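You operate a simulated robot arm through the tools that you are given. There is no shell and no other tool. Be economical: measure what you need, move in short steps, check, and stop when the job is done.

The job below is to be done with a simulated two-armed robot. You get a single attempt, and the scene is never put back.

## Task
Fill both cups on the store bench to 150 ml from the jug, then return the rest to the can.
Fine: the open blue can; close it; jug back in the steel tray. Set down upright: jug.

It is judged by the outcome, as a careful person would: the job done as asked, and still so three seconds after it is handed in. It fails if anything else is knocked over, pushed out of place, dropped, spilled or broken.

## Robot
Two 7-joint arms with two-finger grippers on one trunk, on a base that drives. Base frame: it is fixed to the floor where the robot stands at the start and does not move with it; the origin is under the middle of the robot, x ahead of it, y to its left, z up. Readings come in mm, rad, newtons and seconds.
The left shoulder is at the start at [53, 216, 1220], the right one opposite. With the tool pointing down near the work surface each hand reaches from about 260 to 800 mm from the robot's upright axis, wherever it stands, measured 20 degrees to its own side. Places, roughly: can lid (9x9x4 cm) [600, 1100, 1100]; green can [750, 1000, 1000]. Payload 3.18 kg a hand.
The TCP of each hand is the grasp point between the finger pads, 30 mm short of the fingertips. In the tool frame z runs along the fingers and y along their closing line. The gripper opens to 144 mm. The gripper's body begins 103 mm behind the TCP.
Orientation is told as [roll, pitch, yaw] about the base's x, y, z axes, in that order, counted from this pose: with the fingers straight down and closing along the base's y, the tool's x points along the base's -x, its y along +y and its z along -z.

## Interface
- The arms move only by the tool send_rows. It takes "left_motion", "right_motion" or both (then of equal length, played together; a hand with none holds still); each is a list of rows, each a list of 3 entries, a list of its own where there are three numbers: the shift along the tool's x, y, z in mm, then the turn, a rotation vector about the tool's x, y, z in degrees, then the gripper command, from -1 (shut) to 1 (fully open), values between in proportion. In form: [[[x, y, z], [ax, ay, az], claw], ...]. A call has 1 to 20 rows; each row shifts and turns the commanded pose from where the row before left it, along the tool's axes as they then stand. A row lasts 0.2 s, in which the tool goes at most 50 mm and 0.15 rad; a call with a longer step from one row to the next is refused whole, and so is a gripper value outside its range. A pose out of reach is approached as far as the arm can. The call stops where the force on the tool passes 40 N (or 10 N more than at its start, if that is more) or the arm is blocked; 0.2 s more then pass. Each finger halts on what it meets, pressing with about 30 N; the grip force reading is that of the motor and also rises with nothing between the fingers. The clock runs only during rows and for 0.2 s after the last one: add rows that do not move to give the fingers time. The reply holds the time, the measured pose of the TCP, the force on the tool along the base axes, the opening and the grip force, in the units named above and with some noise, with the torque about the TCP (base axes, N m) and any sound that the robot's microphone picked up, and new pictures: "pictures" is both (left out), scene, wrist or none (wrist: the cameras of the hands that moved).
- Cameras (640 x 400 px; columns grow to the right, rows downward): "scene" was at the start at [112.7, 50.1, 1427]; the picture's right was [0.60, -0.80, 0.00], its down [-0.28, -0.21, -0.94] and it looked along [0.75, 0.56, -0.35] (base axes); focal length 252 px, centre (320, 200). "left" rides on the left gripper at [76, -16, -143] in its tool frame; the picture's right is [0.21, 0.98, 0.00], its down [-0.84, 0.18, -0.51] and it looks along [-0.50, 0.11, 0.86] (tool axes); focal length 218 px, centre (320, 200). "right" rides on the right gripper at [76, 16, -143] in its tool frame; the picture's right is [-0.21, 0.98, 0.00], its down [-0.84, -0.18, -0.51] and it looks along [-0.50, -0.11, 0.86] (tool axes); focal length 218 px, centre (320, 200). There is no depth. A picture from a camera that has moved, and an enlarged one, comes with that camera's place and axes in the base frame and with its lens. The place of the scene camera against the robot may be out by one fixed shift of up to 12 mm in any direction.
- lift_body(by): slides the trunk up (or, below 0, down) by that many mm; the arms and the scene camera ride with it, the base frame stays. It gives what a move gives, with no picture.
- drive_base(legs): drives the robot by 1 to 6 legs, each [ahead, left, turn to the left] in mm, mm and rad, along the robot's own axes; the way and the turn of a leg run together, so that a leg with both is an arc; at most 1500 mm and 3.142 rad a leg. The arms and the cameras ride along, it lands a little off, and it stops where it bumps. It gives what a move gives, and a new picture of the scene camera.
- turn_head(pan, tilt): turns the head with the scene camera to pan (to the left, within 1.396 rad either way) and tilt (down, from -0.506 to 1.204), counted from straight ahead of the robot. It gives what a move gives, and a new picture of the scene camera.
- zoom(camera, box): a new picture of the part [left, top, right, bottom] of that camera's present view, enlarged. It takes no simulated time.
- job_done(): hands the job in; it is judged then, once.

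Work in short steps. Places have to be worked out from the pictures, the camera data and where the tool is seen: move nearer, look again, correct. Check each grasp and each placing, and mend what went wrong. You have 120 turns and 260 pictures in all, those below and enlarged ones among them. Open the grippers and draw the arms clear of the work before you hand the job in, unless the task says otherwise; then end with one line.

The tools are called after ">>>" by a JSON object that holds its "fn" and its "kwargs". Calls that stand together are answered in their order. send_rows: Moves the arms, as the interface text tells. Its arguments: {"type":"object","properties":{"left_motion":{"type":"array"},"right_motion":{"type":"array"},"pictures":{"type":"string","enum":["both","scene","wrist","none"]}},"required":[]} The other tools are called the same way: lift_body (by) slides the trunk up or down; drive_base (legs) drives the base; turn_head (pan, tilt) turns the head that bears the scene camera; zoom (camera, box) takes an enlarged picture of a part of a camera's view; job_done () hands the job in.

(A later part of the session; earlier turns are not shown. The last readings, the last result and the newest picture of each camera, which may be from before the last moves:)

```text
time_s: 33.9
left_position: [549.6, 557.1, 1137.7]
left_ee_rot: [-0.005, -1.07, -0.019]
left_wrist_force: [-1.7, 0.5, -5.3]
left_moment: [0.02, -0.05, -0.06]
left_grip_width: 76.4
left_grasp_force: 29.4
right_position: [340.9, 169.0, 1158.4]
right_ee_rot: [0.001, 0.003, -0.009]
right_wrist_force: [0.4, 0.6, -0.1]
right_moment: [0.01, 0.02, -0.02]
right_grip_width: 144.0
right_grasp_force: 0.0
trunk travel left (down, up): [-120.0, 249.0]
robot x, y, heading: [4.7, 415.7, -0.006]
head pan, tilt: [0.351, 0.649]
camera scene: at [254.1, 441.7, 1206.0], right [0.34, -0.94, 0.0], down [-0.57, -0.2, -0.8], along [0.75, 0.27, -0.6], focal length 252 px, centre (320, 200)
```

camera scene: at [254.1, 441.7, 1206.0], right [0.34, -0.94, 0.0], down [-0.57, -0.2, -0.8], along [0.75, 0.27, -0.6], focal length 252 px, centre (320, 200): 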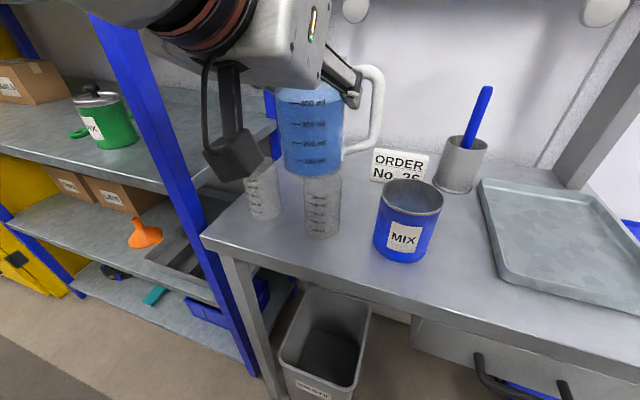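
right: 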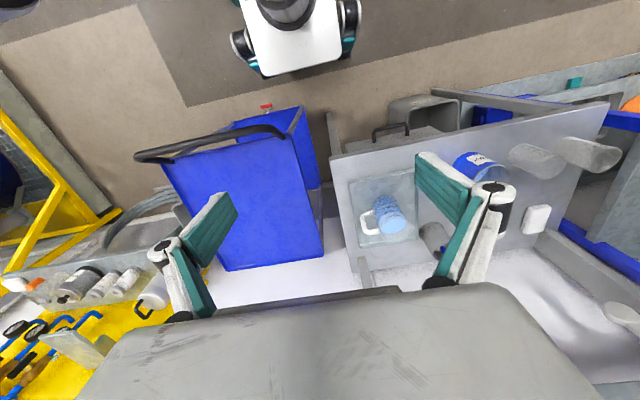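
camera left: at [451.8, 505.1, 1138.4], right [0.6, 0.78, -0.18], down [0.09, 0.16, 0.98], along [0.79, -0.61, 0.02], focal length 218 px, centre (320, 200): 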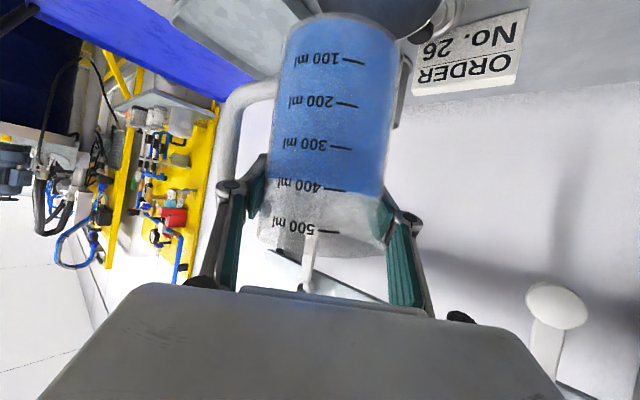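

Calibrated against the jug, the cups agree with [585,558] and [585,675]. I shift to the pour start for cup 1 and yaw -43°.

>>> {"fn": "send_rows", "kwargs": {"left_motion": [[[1, -10, -2], [0, 0, 0], -1], [[2, -17, -3.4], [0, 0, 0], -1], [[1.8, -17, -3.4], [0, 0, 0], -1], [[0, 0, 0], [3.2, 0, 1.7], -1], [[0, 0, 0], [6.3, 0, 3.43], -1], [[0, 0, 0], [6.3, 0, 3.43], -1], [[0, 0, 0], [6.3, 0, 3.43], -1], [[0, 0, 0], [6.3, 0, 3.43], -1], [[0, 0, 0], [6.3, 0, 3.43], -1], [[0, 0, 0], [3.1, 0, 1.7], -1], [[0, 0, 0], [0, 0, 0], -1]], "pictures": "both"}}

```text
time_s: 36.3
left_position: [537.6, 514.8, 1137.2]
left_ee_rot: [-0.008, -1.074, -0.766]
left_wrist_force: [-0.2, -0.3, -4.4]
left_moment: [0.02, -0.08, 0.01]
left_grip_width: 76.5
left_grasp_force: 29.8
right_position: [340.9, 167.6, 1159.3]
right_ee_rot: [0.001, 0.001, -0.01]
right_wrist_force: [-0.3, 0.0, 0.4]
right_moment: [0.01, 0.0, 0.02]
right_grip_width: 144.2
right_grasp_force: 0.0
trunk travel left (down, up): [-120.0, 249.0]
robot x, y, heading: [-0.3, 420.7, -0.011]
head pan, tilt: [0.351, 0.649]
camera scene: at [254.0, 441.5, 1206.1], right [0.34, -0.94, 0.0], down [-0.57, -0.2, -0.8], along [0.75, 0.27, -0.6], focal length 252 px, centre (320, 200)
camera left: at [411.8, 617.7, 1138.4], right [0.61, 0.77, -0.19], down [0.1, 0.16, 0.98], along [0.78, -0.62, 0.02], focal length 218 px, centre (320, 200)
```

scene: 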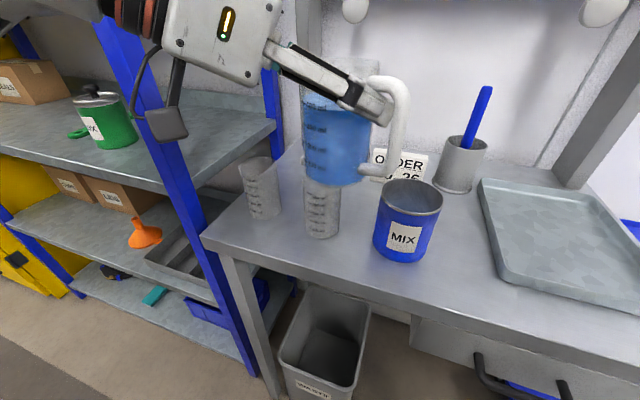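
left: 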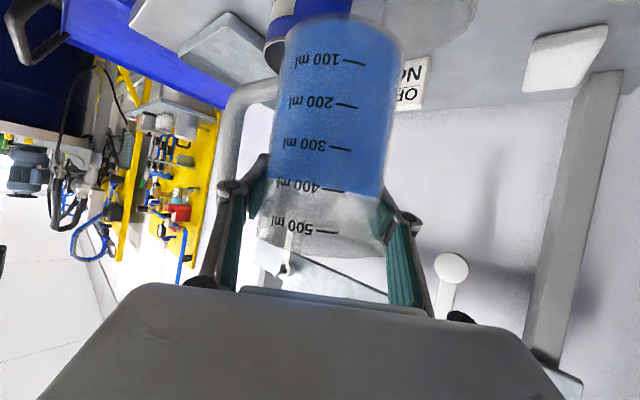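

Reach is fine here. I tilt the jug 30° (below pouring angle), then lower 55 mm, and check how the spout sits relative to cup 1.

>>> {"fn": "send_rows", "kwargs": {"left_motion": [[[0, 0, 0], [1.43, 0, -2.63], -1], [[0, 0, 0], [2.39, 0, -4.39], -1], [[0, 0, 0], [2.39, 0, -4.39], -1], [[0, 0, 0], [2.39, 0, -4.39], -1], [[0, 0, 0], [2.39, 0, -4.39], -1], [[0, 0, 0], [2.39, 0, -4.39], -1], [[0, 0, 0], [0.96, 0, -1.76], -1], [[5, 3, 3], [0, 0, 0], -1], [[12, 8, 6.5], [0, 0, 0], -1], [[12, 8, 6.5], [0, 0, 0], -1], [[8, 5.5, 4.5], [0, 0, 0], -1], [[4, 2.5, 2], [0, 0, 0], -1], [[0, 0, 0], [0, 0, 0], -1]], "pictures": "both"}}

>>> {"fn": "zoom", "kwargs": {"camera": "scene", "box": [220, 60, 440, 260]}}

```text
time_s: 39.1
left_position: [540.2, 513.7, 1083.2]
left_ee_rot: [-0.882, -0.862, -0.027]
left_wrist_force: [0.1, 0.2, -4.3]
left_moment: [0.02, -0.12, -0.01]
left_grip_width: 76.3
left_grasp_force: 30.1
right_position: [341.3, 168.2, 1159.1]
right_ee_rot: [0.002, 0.001, -0.009]
right_wrist_force: [-0.4, -0.6, -0.4]
right_moment: [0.01, -0.02, -0.01]
right_grip_width: 143.8
right_grasp_force: 0.1
trunk travel left (down, up): [-120.0, 249.0]
robot x, y, heading: [-1.9, 420.7, -0.004]
head pan, tilt: [0.351, 0.649]
camera scene: at [254.0, 441.6, 1206.1], right [0.34, -0.94, 0.0], down [-0.57, -0.2, -0.8], along [0.75, 0.27, -0.6], focal length 252 px, centre (320, 200)
camera left: at [414.5, 619.3, 1092.2], right [0.45, 0.61, -0.65], down [0.42, 0.5, 0.76], along [0.78, -0.62, -0.03], focal length 218 px, centre (320, 200)
```

scene: 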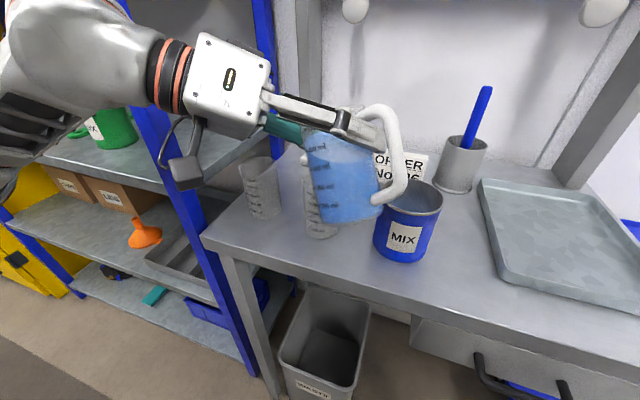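
left: 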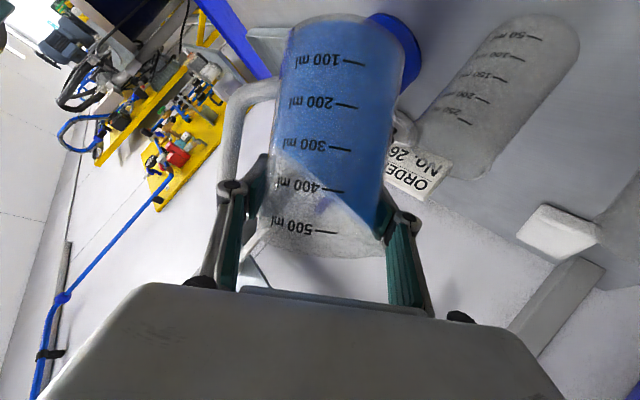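

```text
2.00 times, centred on (330, 160) of scene
camera zoom: at [254.0, 441.6, 1206.1], right [0.34, -0.94, 0.0], down [-0.57, -0.2, -0.8], along [0.75, 0.27, -0.6], focal length 503 px, centre (300, 280)
```

zoom: 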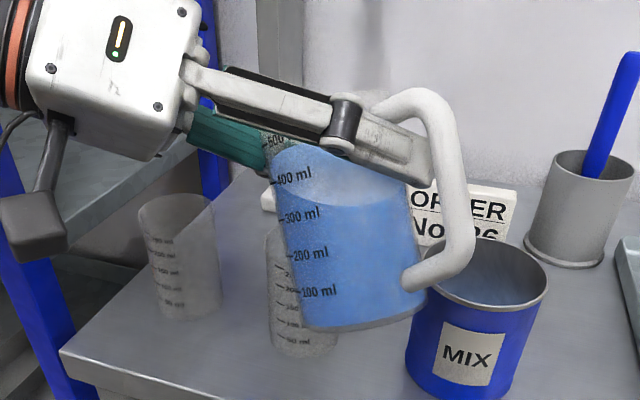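

The wrist camera sees jug level and cup 1 together; the spout is ≈65–95 mm above the cup mouth and nearly centred over it. I lower 35 mm and tilt further about the spout by 5°.

>>> {"fn": "send_rows", "kwargs": {"left_motion": [[[4, 2.6, 2.2], [0, 0, 0], -1], [[9, 6, 5], [0, 0, 0], -1], [[9, 6, 5], [0, 0, 0], -1], [[4.6, 2.9, 2.3], [0, 0, 0], -1], [[-0.8, -0.37, -0.43], [0.478, 0, -0.878], -1], [[-1.6, -0.74, -0.86], [0.956, 0, -1.756], -1], [[-1.6, -0.74, -0.86], [0.956, 0, -1.756], -1], [[0, 0, 0], [0, 0, 0], -1], [[0, 0, 0], [0, 0, 0], -1]], "pictures": "both"}}

>>> {"fn": "zoom", "kwargs": {"camera": "left", "box": [250, 0, 610, 270]}}

```text
time_s: 41.1
left_position: [540.4, 515.0, 1054.4]
left_ee_rot: [-0.976, -0.8, 0.042]
left_wrist_force: [-0.1, 0.1, -5.8]
left_moment: [0.07, -0.13, -0.01]
left_grip_width: 76.2
left_grasp_force: 30.1
right_position: [341.5, 169.0, 1158.8]
right_ee_rot: [0.001, 0.002, -0.007]
right_wrist_force: [1.0, 0.4, -0.2]
right_moment: [-0.03, 0.01, -0.01]
right_grip_width: 143.7
right_grasp_force: 0.0
trunk travel left (down, up): [-120.0, 249.0]
robot x, y, heading: [-1.3, 418.8, -0.013]
head pan, tilt: [0.351, 0.649]
camera scene: at [254.1, 441.6, 1206.0], right [0.34, -0.94, 0.0], down [-0.57, -0.2, -0.8], along [0.75, 0.27, -0.6], focal length 252 px, centre (320, 200)
camera left: at [415.8, 620.7, 1063.3], right [0.41, 0.57, -0.71], down [0.47, 0.54, 0.7], along [0.78, -0.62, -0.04], focal length 218 px, centre (320, 200)
```

scene: 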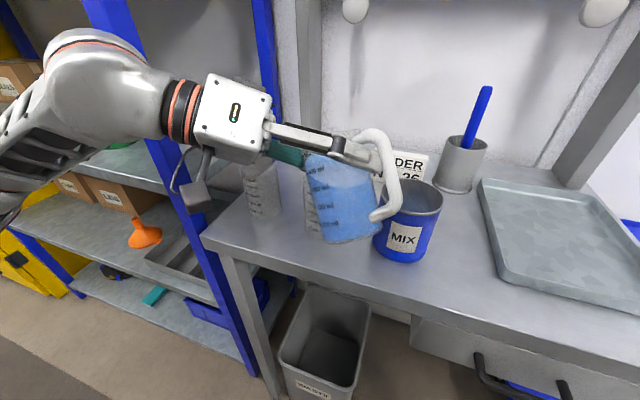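
left: 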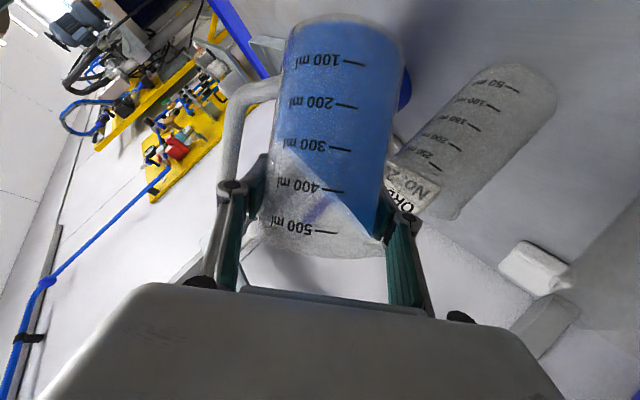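

```text
1.48 times, centred on (430, 135) of left
camera zoom: at [415.8, 620.7, 1063.3], right [0.41, 0.57, -0.71], down [0.47, 0.54, 0.7], along [0.78, -0.62, -0.04], focal length 323 px, centre (157, 296)
```

zoom: 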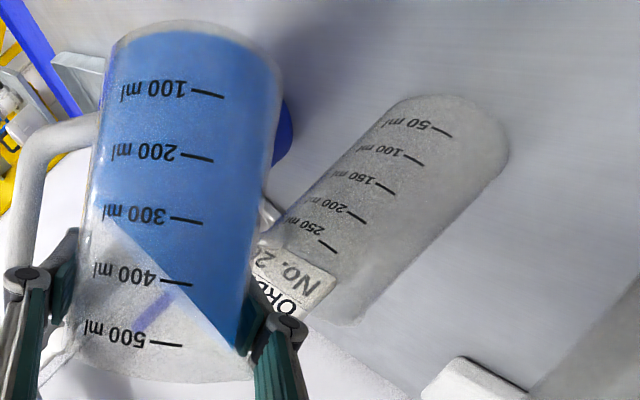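

The falling line from the spout runs into the middle of cup 1's mouth. I tilt a few more degrees, watching for the first flow.

>>> {"fn": "send_rows", "kwargs": {"left_motion": [[[-0.8, -0.37, -0.43], [0.478, 0, -0.878], -1], [[-0.8, -0.37, -0.43], [0.478, 0, -0.878], -1], [[-0.8, -0.37, -0.43], [0.478, 0, -0.878], -1], [[-0.8, -0.37, -0.43], [0.478, 0, -0.878], -1]], "pictures": "wrist"}}

```text
time_s: 42.1
left_position: [540.6, 514.8, 1056.7]
left_ee_rot: [-1.042, -0.749, 0.087]
left_wrist_force: [-0.5, -0.6, -3.5]
left_moment: [0.09, -0.14, 0.01]
left_grip_width: 75.9
left_grasp_force: 29.8
right_position: [341.2, 167.2, 1159.9]
right_ee_rot: [0.0, 0.003, -0.01]
right_wrist_force: [0.4, -0.4, 0.7]
right_moment: [0.0, -0.01, 0.0]
right_grip_width: 143.8
right_grasp_force: 0.0
trunk travel left (down, up): [-120.0, 249.0]
robot x, y, heading: [-3.2, 423.4, -0.005]
head pan, tilt: [0.351, 0.649]
camera left: at [416.9, 621.9, 1067.8], right [0.38, 0.53, -0.76], down [0.5, 0.57, 0.65], along [0.78, -0.62, -0.05], focal length 218 px, centre (320, 200)
```

left: 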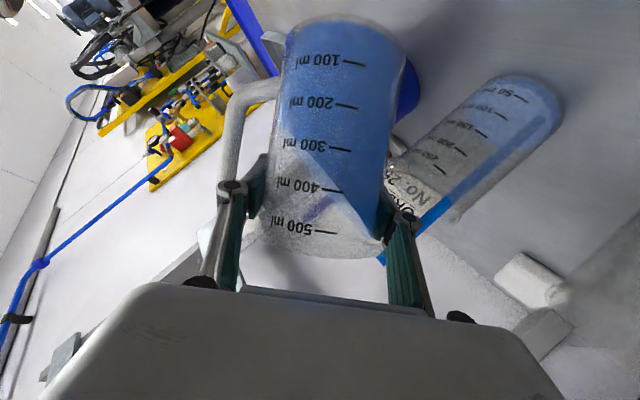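

It's pouring into the cup. I enlarge to read the level before more time passes.

>>> {"fn": "zoom", "kwargs": {"camera": "left", "box": [360, 50, 600, 270]}}

>>> {"fn": "zoom", "kwargs": {"camera": "scene", "box": [220, 120, 440, 260]}}

```text
1.82 times, centred on (480, 160) of left
camera zoom: at [416.9, 621.9, 1067.8], right [0.38, 0.53, -0.76], down [0.5, 0.57, 0.65], along [0.78, -0.62, -0.05], focal length 397 px, centre (29, 273)
```

zoom: 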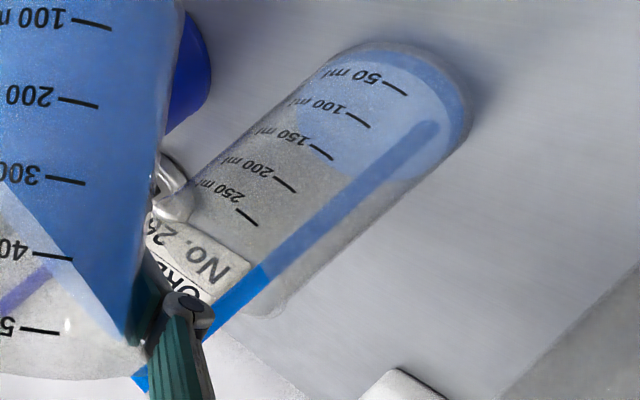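

```text
2.86 times, centred on (330, 190) of scene
camera zoom: at [254.1, 441.6, 1206.0], right [0.34, -0.94, 0.0], down [-0.57, -0.2, -0.8], along [0.75, 0.27, -0.6], focal length 719 px, centre (291, 229)
```

zoom: 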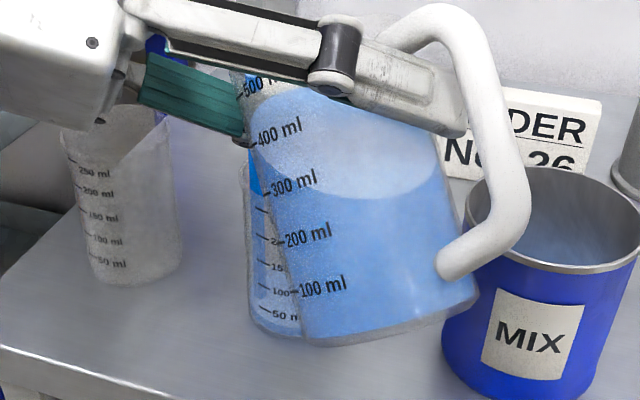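

The level may already be near 100 ml; I tilt back 8° now to stop the flow and read it properly.

>>> {"fn": "send_rows", "kwargs": {"left_motion": [[[3.2, 1.5, 1.7], [-1.91, 0, 3.51], -1], [[3.2, 1.5, 1.7], [-1.91, 0, 3.51], -1], [[1.6, 0.75, 0.85], [-0.96, 0, 1.76], -1]], "pictures": "wrist"}}

>>> {"fn": "zoom", "kwargs": {"camera": "left", "box": [360, 50, 600, 270]}}

>>> {"fn": "zoom", "kwargs": {"camera": "scene", "box": [260, 140, 360, 240]}}

```text
time_s: 42.9
left_position: [537.9, 514.9, 1047.9]
left_ee_rot: [-0.861, -0.874, -0.041]
left_wrist_force: [0.1, 0.0, -4.4]
left_moment: [0.03, -0.07, 0.02]
left_grip_width: 76.2
left_grasp_force: 29.6
right_position: [340.0, 168.7, 1159.1]
right_ee_rot: [0.001, 0.002, -0.009]
right_wrist_force: [0.3, 0.0, -0.1]
right_moment: [0.01, 0.02, -0.01]
right_grip_width: 144.0
right_grasp_force: 0.2
trunk travel left (down, up): [-120.0, 249.0]
robot x, y, heading: [-1.7, 417.1, -0.008]
head pan, tilt: [0.351, 0.649]
camera left: at [413.3, 619.3, 1056.5], right [0.46, 0.62, -0.64], down [0.41, 0.49, 0.77], along [0.78, -0.62, -0.03], focal length 218 px, centre (320, 200)
```

left: 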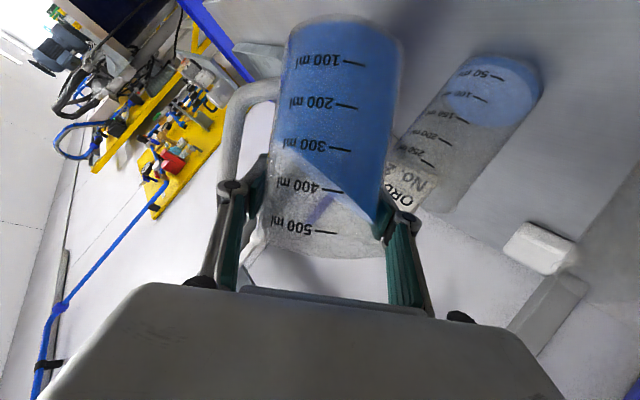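

```text
1.82 times, centred on (480, 160) of left
camera zoom: at [413.3, 619.3, 1056.5], right [0.46, 0.62, -0.64], down [0.41, 0.49, 0.77], along [0.78, -0.62, -0.03], focal length 397 px, centre (29, 273)
```

zoom: 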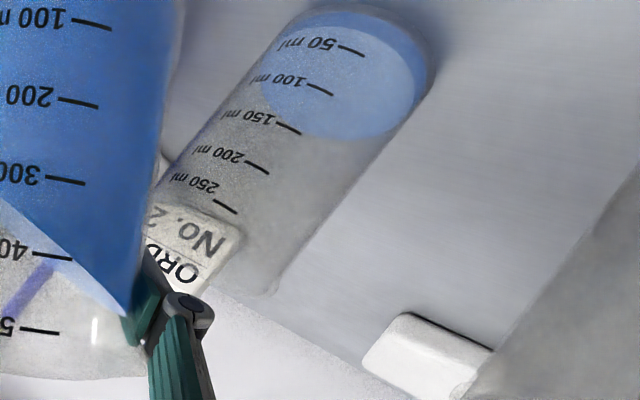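

```text
4.00 times, centred on (310, 190) of scene
camera zoom: at [254.1, 441.5, 1206.0], right [0.34, -0.94, 0.0], down [-0.57, -0.2, -0.8], along [0.75, 0.27, -0.6], focal length 1006 px, centre (360, 240)
```

zoom: 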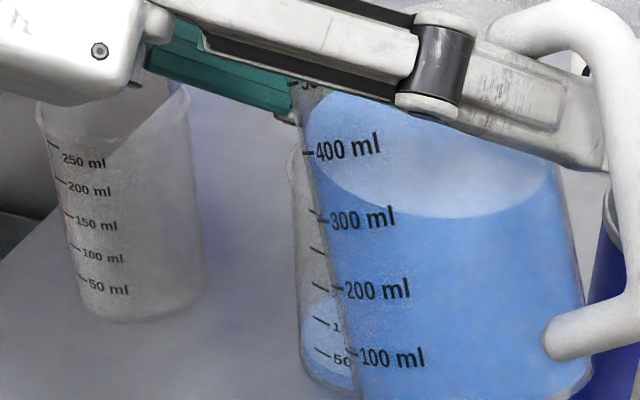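

Flow stopped; cup 1 holds roughly 60 ml. The stream entered ~15 mm beyond centre, so I shift the spout back 8 mm and tilt again, to about 48°.

>>> {"fn": "send_rows", "kwargs": {"left_motion": [[[3.7, -6.8, 2.0], [0, 0, 0], -1], [[-3.2, -1.5, -1.7], [1.91, 0, -3.51], -1], [[-3.2, -1.5, -1.7], [1.91, 0, -3.51], -1], [[-2.4, -1.1, -1.3], [1.43, 0, -2.63], -1], [[-0.8, -0.37, -0.43], [0.478, 0, -0.878], -1], [[-0.8, -0.37, -0.43], [0.478, 0, -0.878], -1]], "pictures": "wrist"}}

>>> {"fn": "zoom", "kwargs": {"camera": "left", "box": [360, 50, 600, 270]}}

```text
time_s: 44.3
left_position: [533.3, 509.3, 1060.4]
left_ee_rot: [-1.085, -0.707, 0.118]
left_wrist_force: [-0.4, 0.1, -4.3]
left_moment: [0.03, -0.16, -0.03]
left_grip_width: 76.2
left_grasp_force: 30.0
right_position: [340.9, 170.0, 1159.7]
right_ee_rot: [0.003, 0.002, -0.009]
right_wrist_force: [-0.3, 0.1, 0.8]
right_moment: [0.01, -0.02, 0.02]
right_grip_width: 144.1
right_grasp_force: 0.0
trunk travel left (down, up): [-120.0, 249.0]
robot x, y, heading: [-0.0, 417.6, -0.01]
head pan, tilt: [0.351, 0.649]
camera left: at [410.9, 615.8, 1071.6], right [0.35, 0.5, -0.79], down [0.52, 0.6, 0.61], along [0.78, -0.63, -0.05], focal length 218 px, centre (320, 200)
```

left: 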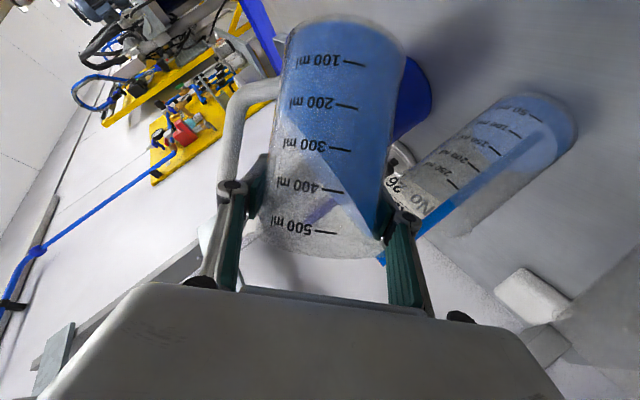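

```text
1.82 times, centred on (480, 160) of left
camera zoom: at [410.9, 615.8, 1071.6], right [0.35, 0.5, -0.79], down [0.52, 0.6, 0.61], along [0.78, -0.63, -0.05], focal length 397 px, centre (29, 273)
```

zoom: 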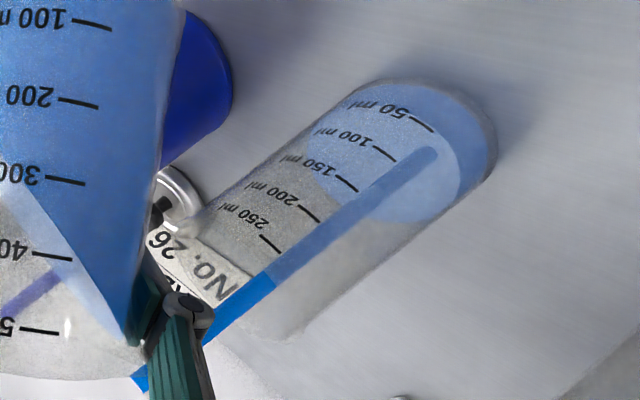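

The stream now falls centrally. The level is around 75–90 ml; I keep pouring with a 1° tilt and short hold.

>>> {"fn": "send_rows", "kwargs": {"left_motion": [[[-0.8, -0.37, -0.43], [0.478, 0, -0.878], -1], [[-0.8, -0.37, -0.43], [0.478, 0, -0.878], -1], [[0, 0, 0], [0, 0, 0], -1]], "pictures": "none"}}

>>> {"fn": "zoom", "kwargs": {"camera": "left", "box": [360, 50, 600, 270]}}

>>> {"fn": "zoom", "kwargs": {"camera": "scene", "box": [260, 140, 360, 240]}}

```text
time_s: 45.1
left_position: [536.4, 510.0, 1061.5]
left_ee_rot: [-1.114, -0.68, 0.135]
left_wrist_force: [-0.2, 0.1, -5.4]
left_moment: [0.08, -0.12, -0.02]
left_grip_width: 76.1
left_grasp_force: 30.2
right_position: [340.0, 168.3, 1159.2]
right_ee_rot: [0.002, 0.002, -0.009]
right_wrist_force: [0.1, -0.3, -0.3]
right_moment: [-0.02, 0.0, -0.02]
right_grip_width: 144.2
right_grasp_force: 0.1
trunk travel left (down, up): [-120.0, 249.0]
robot x, y, heading: [1.3, 418.5, -0.008]
head pan, tilt: [0.351, 0.649]
```

```text
1.82 times, centred on (480, 160) of left
camera zoom: at [411.7, 616.5, 1073.5], right [0.33, 0.48, -0.81], down [0.54, 0.61, 0.58], along [0.78, -0.63, -0.06], focal length 397 px, centre (29, 273)
```

zoom: 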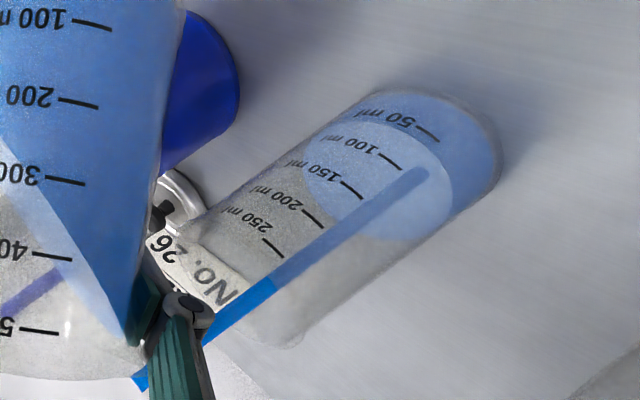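

```text
4.00 times, centred on (310, 190) of scene
camera zoom: at [254.0, 441.6, 1206.0], right [0.34, -0.94, 0.0], down [-0.57, -0.2, -0.8], along [0.75, 0.27, -0.6], focal length 1006 px, centre (360, 240)
```

zoom: 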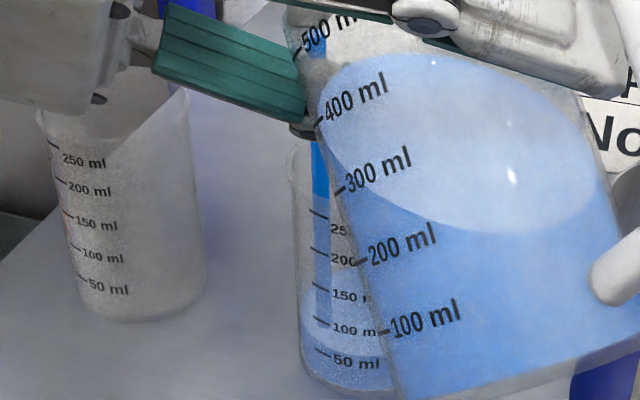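

Level ≈75 ml now. I tilt 4° more in slow steps.

>>> {"fn": "send_rows", "kwargs": {"left_motion": [[[-0.8, -0.37, -0.43], [0.478, 0, -0.878], -1], [[-0.8, -0.37, -0.43], [0.478, 0, -0.878], -1], [[-0.8, -0.37, -0.43], [0.478, 0, -0.878], -1], [[-0.8, -0.37, -0.43], [0.478, 0, -0.878], -1]], "pictures": "none"}}

>>> {"fn": "zoom", "kwargs": {"camera": "left", "box": [360, 50, 600, 270]}}

>>> {"fn": "zoom", "kwargs": {"camera": "scene", "box": [280, 160, 360, 240]}}

```text
time_s: 46.1
left_position: [535.8, 511.6, 1064.9]
left_ee_rot: [-1.169, -0.626, 0.168]
left_wrist_force: [0.2, 0.2, -3.4]
left_moment: [0.08, -0.08, -0.02]
left_grip_width: 76.3
left_grasp_force: 30.4
right_position: [342.2, 167.9, 1158.7]
right_ee_rot: [0.001, 0.003, -0.009]
right_wrist_force: [0.9, 0.2, -0.2]
right_moment: [0.0, -0.01, -0.02]
right_grip_width: 143.8
right_grasp_force: 0.1
trunk travel left (down, up): [-120.0, 249.0]
robot x, y, heading: [1.7, 420.1, -0.007]
head pan, tilt: [0.351, 0.649]
```

```text
1.82 times, centred on (480, 160) of left
camera zoom: at [413.7, 618.9, 1078.2], right [0.29, 0.44, -0.85], down [0.56, 0.64, 0.52], along [0.77, -0.63, -0.06], focal length 397 px, centre (29, 273)
```

zoom: 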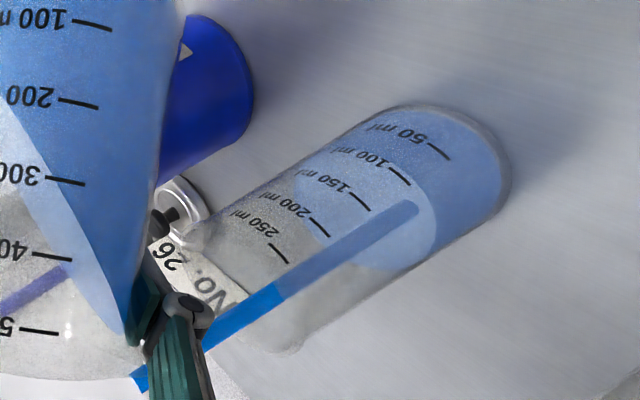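

```text
5.00 times, centred on (320, 200) of scene
camera zoom: at [254.1, 441.6, 1206.0], right [0.34, -0.94, 0.0], down [-0.57, -0.2, -0.8], along [0.75, 0.27, -0.6], focal length 1258 px, centre (320, 200)
```

zoom: 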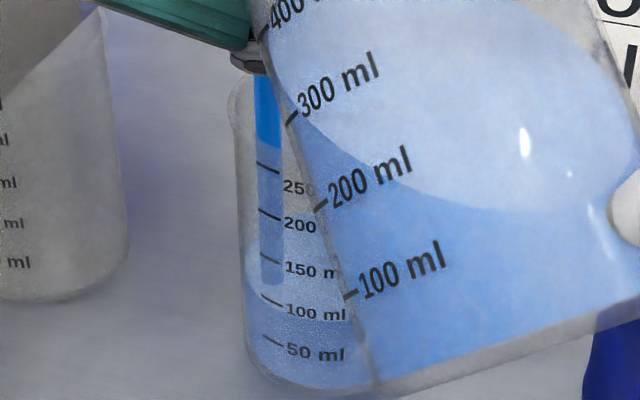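

Level ≈100 ml. I continue with 4° more in slow steps.

>>> {"fn": "send_rows", "kwargs": {"left_motion": [[[-0.8, -0.37, -0.43], [0.478, 0, -0.878], -1], [[-0.8, -0.37, -0.43], [0.478, 0, -0.878], -1], [[-0.8, -0.37, -0.43], [0.478, 0, -0.878], -1], [[0, 0, 0], [0, 0, 0], -1]], "pictures": "none"}}

>>> {"fn": "zoom", "kwargs": {"camera": "scene", "box": [280, 160, 360, 240]}}

>>> {"fn": "zoom", "kwargs": {"camera": "left", "box": [360, 50, 600, 270]}}

```text
time_s: 47.1
left_position: [537.8, 512.4, 1068.2]
left_ee_rot: [-1.204, -0.582, 0.189]
left_wrist_force: [-0.5, 0.2, -3.2]
left_moment: [0.07, -0.09, -0.03]
left_grip_width: 76.0
left_grasp_force: 30.2
right_position: [340.5, 167.0, 1158.8]
right_ee_rot: [0.001, 0.002, -0.01]
right_wrist_force: [0.5, -0.6, -0.3]
right_moment: [-0.01, 0.02, 0.0]
right_grip_width: 143.9
right_grasp_force: 0.1
trunk travel left (down, up): [-120.0, 249.0]
robot x, y, heading: [2.7, 420.3, -0.005]
head pan, tilt: [0.351, 0.649]
```

```text
5.00 times, centred on (320, 200) of scene
camera zoom: at [254.0, 441.5, 1206.0], right [0.34, -0.94, 0.0], down [-0.57, -0.2, -0.8], along [0.75, 0.27, -0.6], focal length 1258 px, centre (320, 200)
```

zoom: 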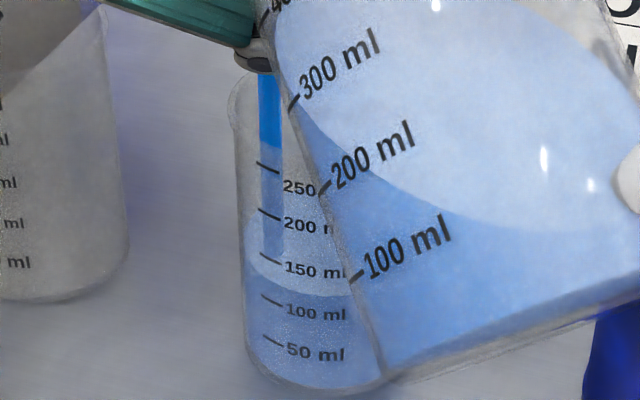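

```text
1.82 times, centred on (480, 160) of left
camera zoom: at [415.9, 619.8, 1081.4], right [0.26, 0.41, -0.88], down [0.58, 0.66, 0.47], along [0.77, -0.63, -0.07], focal length 397 px, centre (29, 273)
```

zoom: 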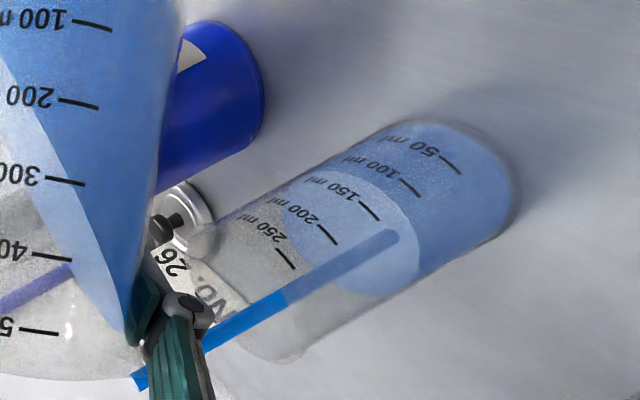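

Level ≈127 ml. I hold two rows more, then tilt back to stop and read.

>>> {"fn": "send_rows", "kwargs": {"left_motion": [[[0, 0, 0], [0, 0, 0], -1], [[0, 0, 0], [0, 0, 0], -1], [[3.2, 1.5, 1.7], [-1.91, 0, 3.51], -1], [[3.2, 1.5, 1.7], [-1.91, 0, 3.51], -1], [[0, 0, 0], [0, 0, 0], -1], [[0, 0, 0], [0, 0, 0], -1]], "pictures": "none"}}

>>> {"fn": "zoom", "kwargs": {"camera": "scene", "box": [280, 160, 360, 240]}}

>>> {"fn": "zoom", "kwargs": {"camera": "left", "box": [360, 50, 600, 270]}}

```text
time_s: 48.5
left_position: [533.8, 508.7, 1061.0]
left_ee_rot: [-1.099, -0.696, 0.123]
left_wrist_force: [-0.9, -0.5, -3.2]
left_moment: [0.05, -0.12, 0.01]
left_grip_width: 76.1
left_grasp_force: 29.8
right_position: [341.3, 167.7, 1159.7]
right_ee_rot: [0.002, 0.003, -0.008]
right_wrist_force: [0.3, -0.1, -0.3]
right_moment: [0.03, 0.03, 0.02]
right_grip_width: 143.7
right_grasp_force: 0.0
trunk travel left (down, up): [-120.0, 249.0]
robot x, y, heading: [-1.2, 418.0, -0.004]
head pan, tilt: [0.351, 0.649]
```

```text
5.00 times, centred on (320, 200) of scene
camera zoom: at [254.0, 441.5, 1206.0], right [0.34, -0.94, 0.0], down [-0.57, -0.2, -0.8], along [0.75, 0.27, -0.6], focal length 1258 px, centre (320, 200)
```

zoom: 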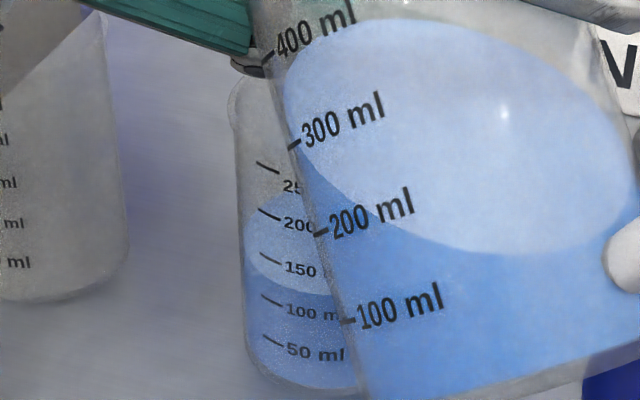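

```text
1.82 times, centred on (480, 160) of left
camera zoom: at [410.7, 616.1, 1072.2], right [0.34, 0.49, -0.8], down [0.53, 0.61, 0.59], along [0.78, -0.63, -0.05], focal length 397 px, centre (29, 273)
```

zoom: 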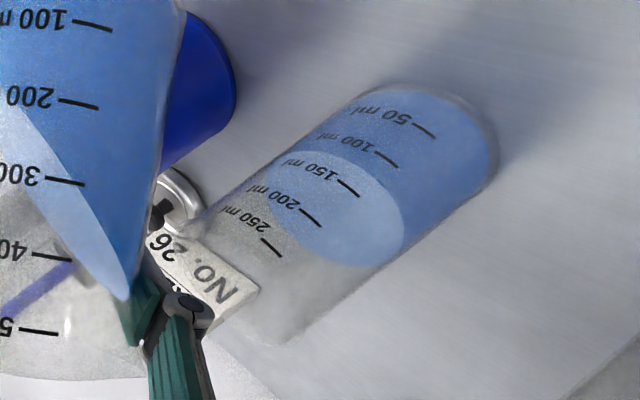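

Flow stopped. I enlarge further to read the line.

>>> {"fn": "zoom", "kwargs": {"camera": "left", "box": [460, 80, 580, 180]}}

>>> {"fn": "zoom", "kwargs": {"camera": "scene", "box": [300, 195, 350, 240]}}

```text
4.00 times, centred on (520, 130) of left
camera zoom: at [410.7, 616.1, 1072.2], right [0.34, 0.49, -0.8], down [0.53, 0.61, 0.59], along [0.78, -0.63, -0.05], focal length 873 px, centre (-480, 480)
```

zoom: 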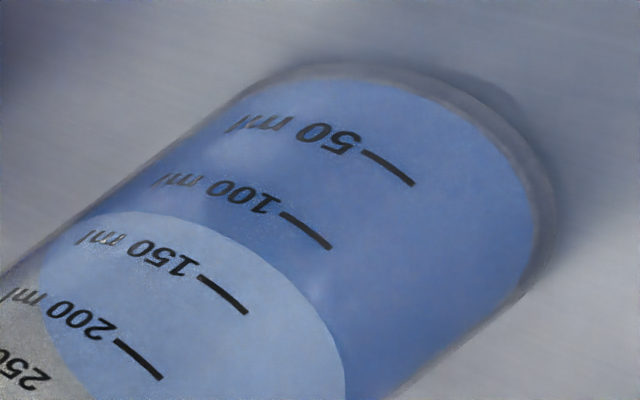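

```text
8.89 times, centred on (325, 218) of scene
camera zoom: at [254.0, 441.5, 1206.0], right [0.34, -0.94, 0.0], down [-0.57, -0.2, -0.8], along [0.75, 0.27, -0.6], focal length 2236 px, centre (276, 44)
```

zoom: 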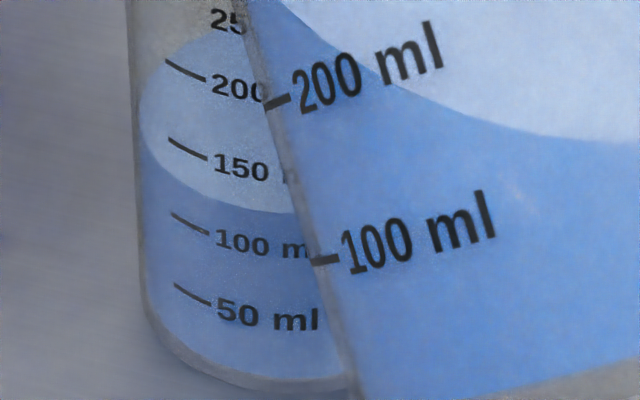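

Reading ≈123 ml; about 27 ml more needed. I tilt back to the former angle plus 2°.

>>> {"fn": "send_rows", "kwargs": {"left_motion": [[[-3.2, -1.5, -1.7], [1.91, 0, -3.51], -1], [[-3.2, -1.5, -1.7], [1.91, 0, -3.51], -1], [[-0.8, -0.37, -0.43], [0.478, 0, -0.878], -1], [[-0.8, -0.37, -0.43], [0.478, 0, -0.878], -1]], "pictures": "none"}}

>>> {"fn": "zoom", "kwargs": {"camera": "left", "box": [440, 80, 600, 200]}}

>>> {"fn": "zoom", "kwargs": {"camera": "scene", "box": [300, 195, 350, 240]}}

```text
time_s: 49.5
left_position: [536.5, 511.8, 1070.0]
left_ee_rot: [-1.228, -0.553, 0.201]
left_wrist_force: [0.1, -0.4, -3.1]
left_moment: [0.04, -0.08, 0.03]
left_grip_width: 76.1
left_grasp_force: 30.4
right_position: [341.2, 169.0, 1158.5]
right_ee_rot: [0.002, 0.003, -0.009]
right_wrist_force: [0.3, -0.3, 0.1]
right_moment: [0.03, 0.0, -0.02]
right_grip_width: 143.9
right_grasp_force: 0.1
trunk travel left (down, up): [-120.0, 249.0]
robot x, y, heading: [3.0, 419.4, -0.003]
head pan, tilt: [0.351, 0.649]
```

```text
3.33 times, centred on (520, 140) of left
camera zoom: at [415.7, 620.2, 1083.5], right [0.24, 0.38, -0.89], down [0.59, 0.67, 0.44], along [0.77, -0.64, -0.07], focal length 728 px, centre (-347, 400)
```

zoom: 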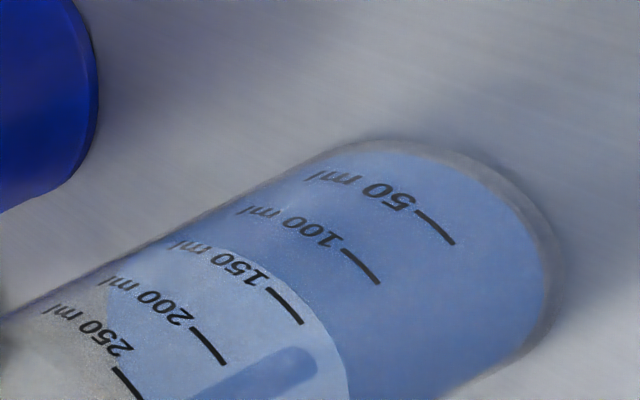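

```text
8.89 times, centred on (325, 218) of scene
camera zoom: at [254.0, 441.6, 1206.0], right [0.34, -0.94, 0.0], down [-0.57, -0.2, -0.8], along [0.75, 0.27, -0.6], focal length 2236 px, centre (276, 44)
```

zoom: 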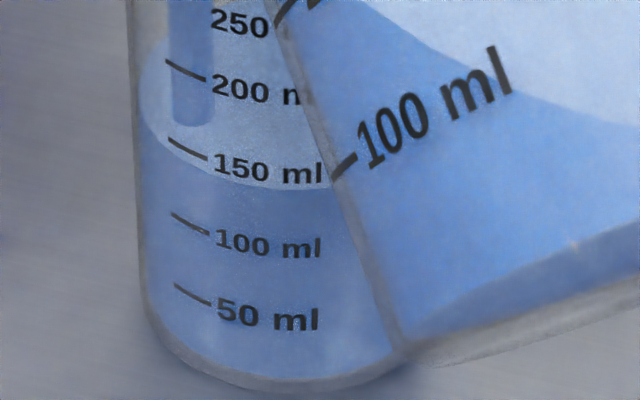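

≈140 ml. Two short hold rows, then back off well.

>>> {"fn": "send_rows", "kwargs": {"left_motion": [[[0, 0, 0], [0, 0, 0], -1], [[0, 0, 0], [0, 0, 0], -1], [[3.2, 1.5, 1.7], [-1.91, 0, 3.51], -1], [[3.2, 1.5, 1.7], [-1.91, 0, 3.51], -1], [[3.2, 1.5, 1.7], [-1.91, 0, 3.51], -1], [[0, 0, 0], [0, 0, 0], -1]], "pictures": "none"}}

>>> {"fn": "zoom", "kwargs": {"camera": "left", "box": [440, 70, 580, 180]}}

>>> {"fn": "zoom", "kwargs": {"camera": "scene", "box": [300, 195, 350, 240]}}

```text
time_s: 50.9
left_position: [533.5, 508.3, 1058.9]
left_ee_rot: [-1.072, -0.723, 0.106]
left_wrist_force: [-0.3, 0.0, -2.5]
left_moment: [0.04, -0.08, 0.02]
left_grip_width: 76.2
left_grasp_force: 29.8
right_position: [340.5, 167.8, 1159.8]
right_ee_rot: [0.001, 0.002, -0.009]
right_wrist_force: [0.8, -0.1, -0.3]
right_moment: [-0.02, 0.0, 0.03]
right_grip_width: 144.0
right_grasp_force: 0.1
trunk travel left (down, up): [-120.0, 249.0]
robot x, y, heading: [4.9, 419.2, -0.006]
head pan, tilt: [0.351, 0.649]
```

```text
3.64 times, centred on (510, 125) of left
camera zoom: at [410.6, 614.7, 1070.0], right [0.36, 0.51, -0.78], down [0.52, 0.59, 0.62], along [0.78, -0.63, -0.05], focal length 794 px, centre (-371, 473)
```

zoom: 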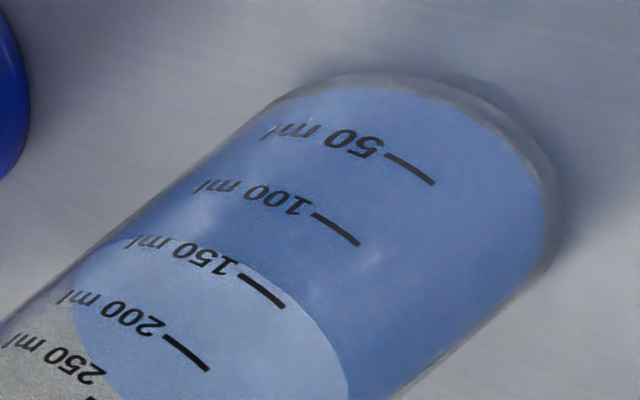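

```text
8.89 times, centred on (325, 218) of scene
camera zoom: at [254.1, 441.6, 1206.0], right [0.34, -0.94, 0.0], down [-0.57, -0.2, -0.8], along [0.75, 0.27, -0.6], focal length 2236 px, centre (276, 44)
```

zoom: 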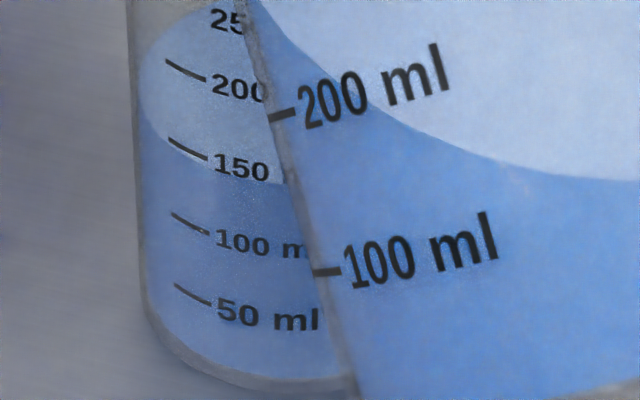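

≈143 ml. One more short dose of about 7 ml.

>>> {"fn": "send_rows", "kwargs": {"left_motion": [[[-3.2, -1.5, -1.7], [1.91, 0, -3.51], -1], [[-3.2, -1.5, -1.7], [1.91, 0, -3.51], -1], [[-3.2, -1.5, -1.7], [1.91, 0, -3.51], -1], [[-0.8, -0.37, -0.43], [0.478, 0, -0.878], -1], [[0, 0, 0], [0, 0, 0], -1], [[3.2, 1.5, 1.7], [-1.91, 0, 3.51], -1], [[3.2, 1.5, 1.7], [-1.91, 0, 3.51], -1], [[3.2, 1.5, 1.7], [-1.91, 0, 3.51], -1], [[3.2, 1.5, 1.7], [-1.91, 0, 3.51], -1], [[0, 0, 0], [0, 0, 0], -1]], "pictures": "none"}}

>>> {"fn": "zoom", "kwargs": {"camera": "left", "box": [420, 60, 560, 180]}}

>>> {"fn": "zoom", "kwargs": {"camera": "scene", "box": [300, 195, 350, 240]}}

```text
time_s: 53.1
left_position: [532.7, 506.8, 1057.0]
left_ee_rot: [-1.024, -0.766, 0.074]
left_wrist_force: [-0.7, 0.6, -3.7]
left_moment: [0.05, -0.11, 0.01]
left_grip_width: 75.7
left_grasp_force: 29.7
right_position: [340.7, 168.7, 1159.3]
right_ee_rot: [0.001, 0.0, -0.008]
right_wrist_force: [0.6, 0.1, -0.1]
right_moment: [0.0, -0.03, -0.06]
right_grip_width: 144.0
right_grasp_force: 0.1
trunk travel left (down, up): [-120.0, 249.0]
robot x, y, heading: [4.2, 418.0, -0.011]
head pan, tilt: [0.351, 0.649]
```

```text
3.33 times, centred on (490, 120) of left
camera zoom: at [408.4, 612.8, 1067.6], right [0.39, 0.54, -0.75], down [0.49, 0.57, 0.66], along [0.78, -0.62, -0.05], focal length 728 px, centre (-247, 467)
```

zoom: 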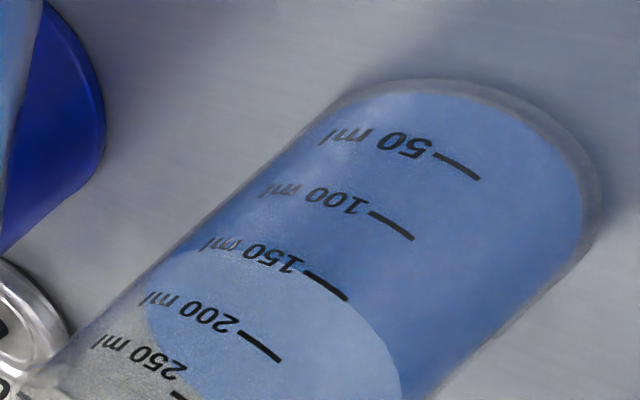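

```text
8.89 times, centred on (325, 218) of scene
camera zoom: at [254.0, 441.6, 1206.0], right [0.34, -0.94, 0.0], down [-0.57, -0.2, -0.8], along [0.75, 0.27, -0.6], focal length 2236 px, centre (276, 44)
```

zoom: 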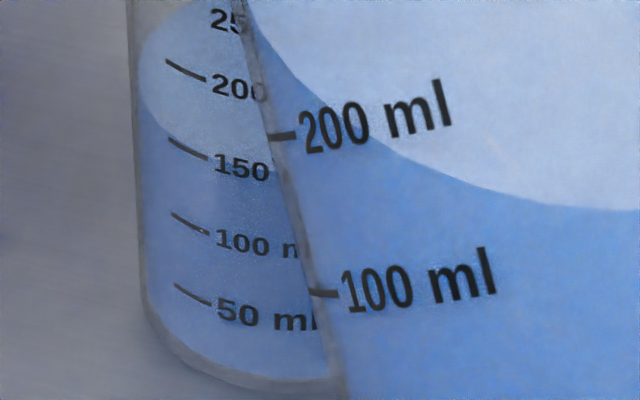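

Cup 1 reads 150 ml. I raise the jug 80 mm, ease the tilt back to ~20°, reduce yaw to ~-32°, and then drive left for cup 2.

>>> {"fn": "send_rows", "kwargs": {"left_motion": [[[-7, -6.2, -3.8], [0, 0, 0], -1], [[-14, -12.3, -7.5], [0, 0, 0], -1], [[-14, -12.3, -7.5], [0, 0, 0], -1], [[-14, -12.3, -7.5], [0, 0, 0], -1], [[-7, -6.2, -3.8], [0, 0, 0], -1], [[3.6, 1.67, 1.9], [-2.15, 0, 3.95], -1], [[3.6, 1.67, 1.9], [-2.15, 0, 3.95], -1], [[3.6, 1.67, 1.9], [-2.15, 0, 3.95], -1], [[3.6, 1.67, 1.9], [-2.15, 0, 3.95], -1], [[0, 0, 0], [-2.5, -1.0, -1.35], -1], [[0, 0, 0], [-4.95, -2.05, -2.7], -1], [[0, 0, 0], [-2.5, -1.0, -1.35], -1], [[0, 0, 0], [0, 0, 0], -1]], "pictures": "both"}}

```text
time_s: 55.9
left_position: [531.2, 506.2, 1120.1]
left_ee_rot: [-0.653, -0.968, 0.002]
left_wrist_force: [0.5, -0.2, -3.5]
left_moment: [0.02, -0.07, 0.0]
left_grip_width: 76.1
left_grasp_force: 29.8
right_position: [340.6, 169.5, 1159.8]
right_ee_rot: [0.001, 0.001, -0.008]
right_wrist_force: [-0.5, -0.5, 0.0]
right_moment: [-0.03, 0.01, 0.0]
right_grip_width: 143.8
right_grasp_force: 0.2
trunk travel left (down, up): [-120.0, 249.0]
robot x, y, heading: [3.8, 419.7, -0.006]
head pan, tilt: [0.351, 0.649]
camera scene: at [254.1, 441.6, 1206.0], right [0.34, -0.94, 0.0], down [-0.57, -0.2, -0.8], along [0.75, 0.27, -0.6], focal length 252 px, centre (320, 200)
camera left: at [386.1, 581.1, 1127.1], right [0.37, 0.78, -0.51], down [0.24, 0.45, 0.86], along [0.9, -0.44, -0.02], focal length 218 px, centre (320, 200)
```

scene: 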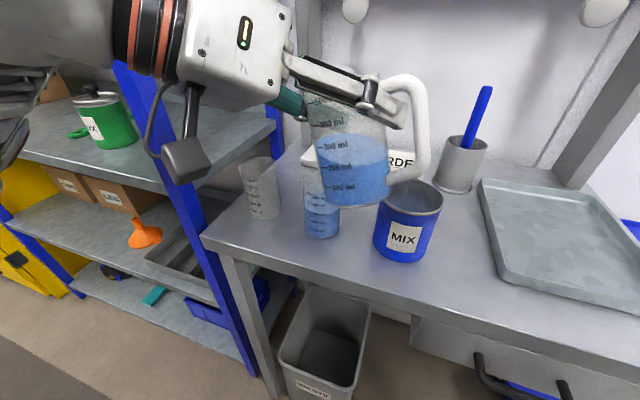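
left: 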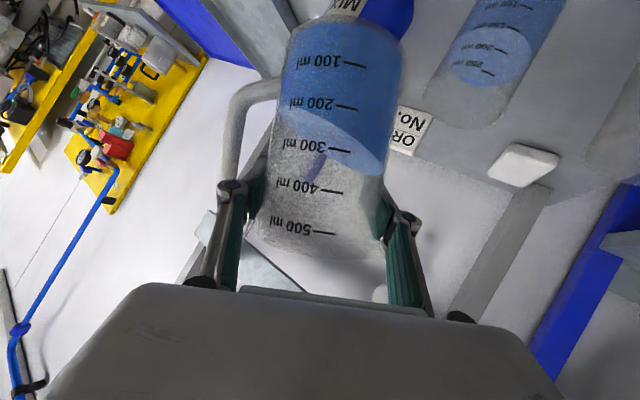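

I raise 30 mm more for clearance over cup 1, then drive 105 mm left.

>>> {"fn": "send_rows", "kwargs": {"left_motion": [[[-8.2, -3.4, -4.5], [0, 0, 0], -1], [[-8.2, -3.4, -4.5], [0, 0, 0], -1], [[-8.2, -3.4, -4.5], [0, 0, 0], -1], [[0, 0, 0], [0, 0, 0], -1]], "pictures": "none"}}

>>> {"fn": "drive_base", "kwargs": {"legs": [[0, 105, 0]]}}

```text
time_s: 56.9
left_position: [531.8, 506.4, 1149.1]
left_ee_rot: [-0.654, -0.967, 0.001]
left_wrist_force: [-0.9, -0.3, -2.8]
left_moment: [0.05, -0.04, -0.01]
left_grip_width: 76.0
left_grasp_force: 30.3
right_position: [340.7, 169.6, 1158.9]
right_ee_rot: [0.002, 0.004, -0.009]
right_wrist_force: [0.2, 0.1, -0.8]
right_moment: [0.03, 0.03, -0.02]
right_grip_width: 144.3
right_grasp_force: 0.1
trunk travel left (down, up): [-120.0, 249.0]
robot x, y, heading: [-2.3, 419.7, -0.009]
head pan, tilt: [0.351, 0.649]
```

```text
time_s: 58.5
left_position: [530.6, 613.1, 1149.9]
left_ee_rot: [-0.655, -0.968, 0.005]
left_wrist_force: [0.6, -0.1, -3.3]
left_moment: [0.05, -0.06, -0.01]
left_grip_width: 76.0
left_grasp_force: 30.0
right_position: [341.7, 274.1, 1159.1]
right_ee_rot: [0.002, 0.003, -0.007]
right_wrist_force: [0.7, 0.1, 1.0]
right_moment: [-0.03, 0.0, 0.02]
right_grip_width: 144.1
right_grasp_force: 0.0
trunk travel left (down, up): [-120.0, 249.0]
robot x, y, heading: [3.6, 522.7, -0.006]
head pan, tilt: [0.351, 0.649]
camera scene: at [254.6, 547.4, 1206.0], right [0.34, -0.94, 0.0], down [-0.57, -0.21, -0.8], along [0.75, 0.27, -0.6], focal length 252 px, centre (320, 200)
```

scene: 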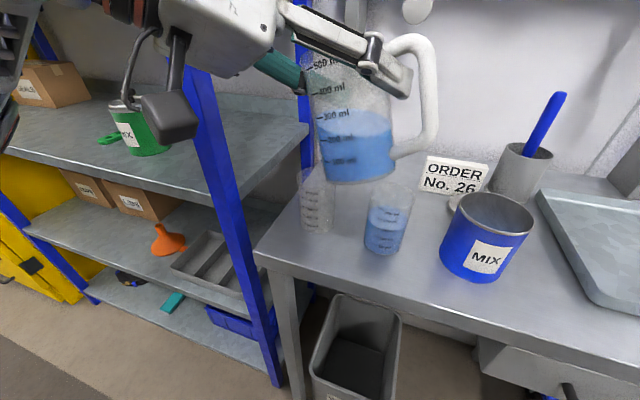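

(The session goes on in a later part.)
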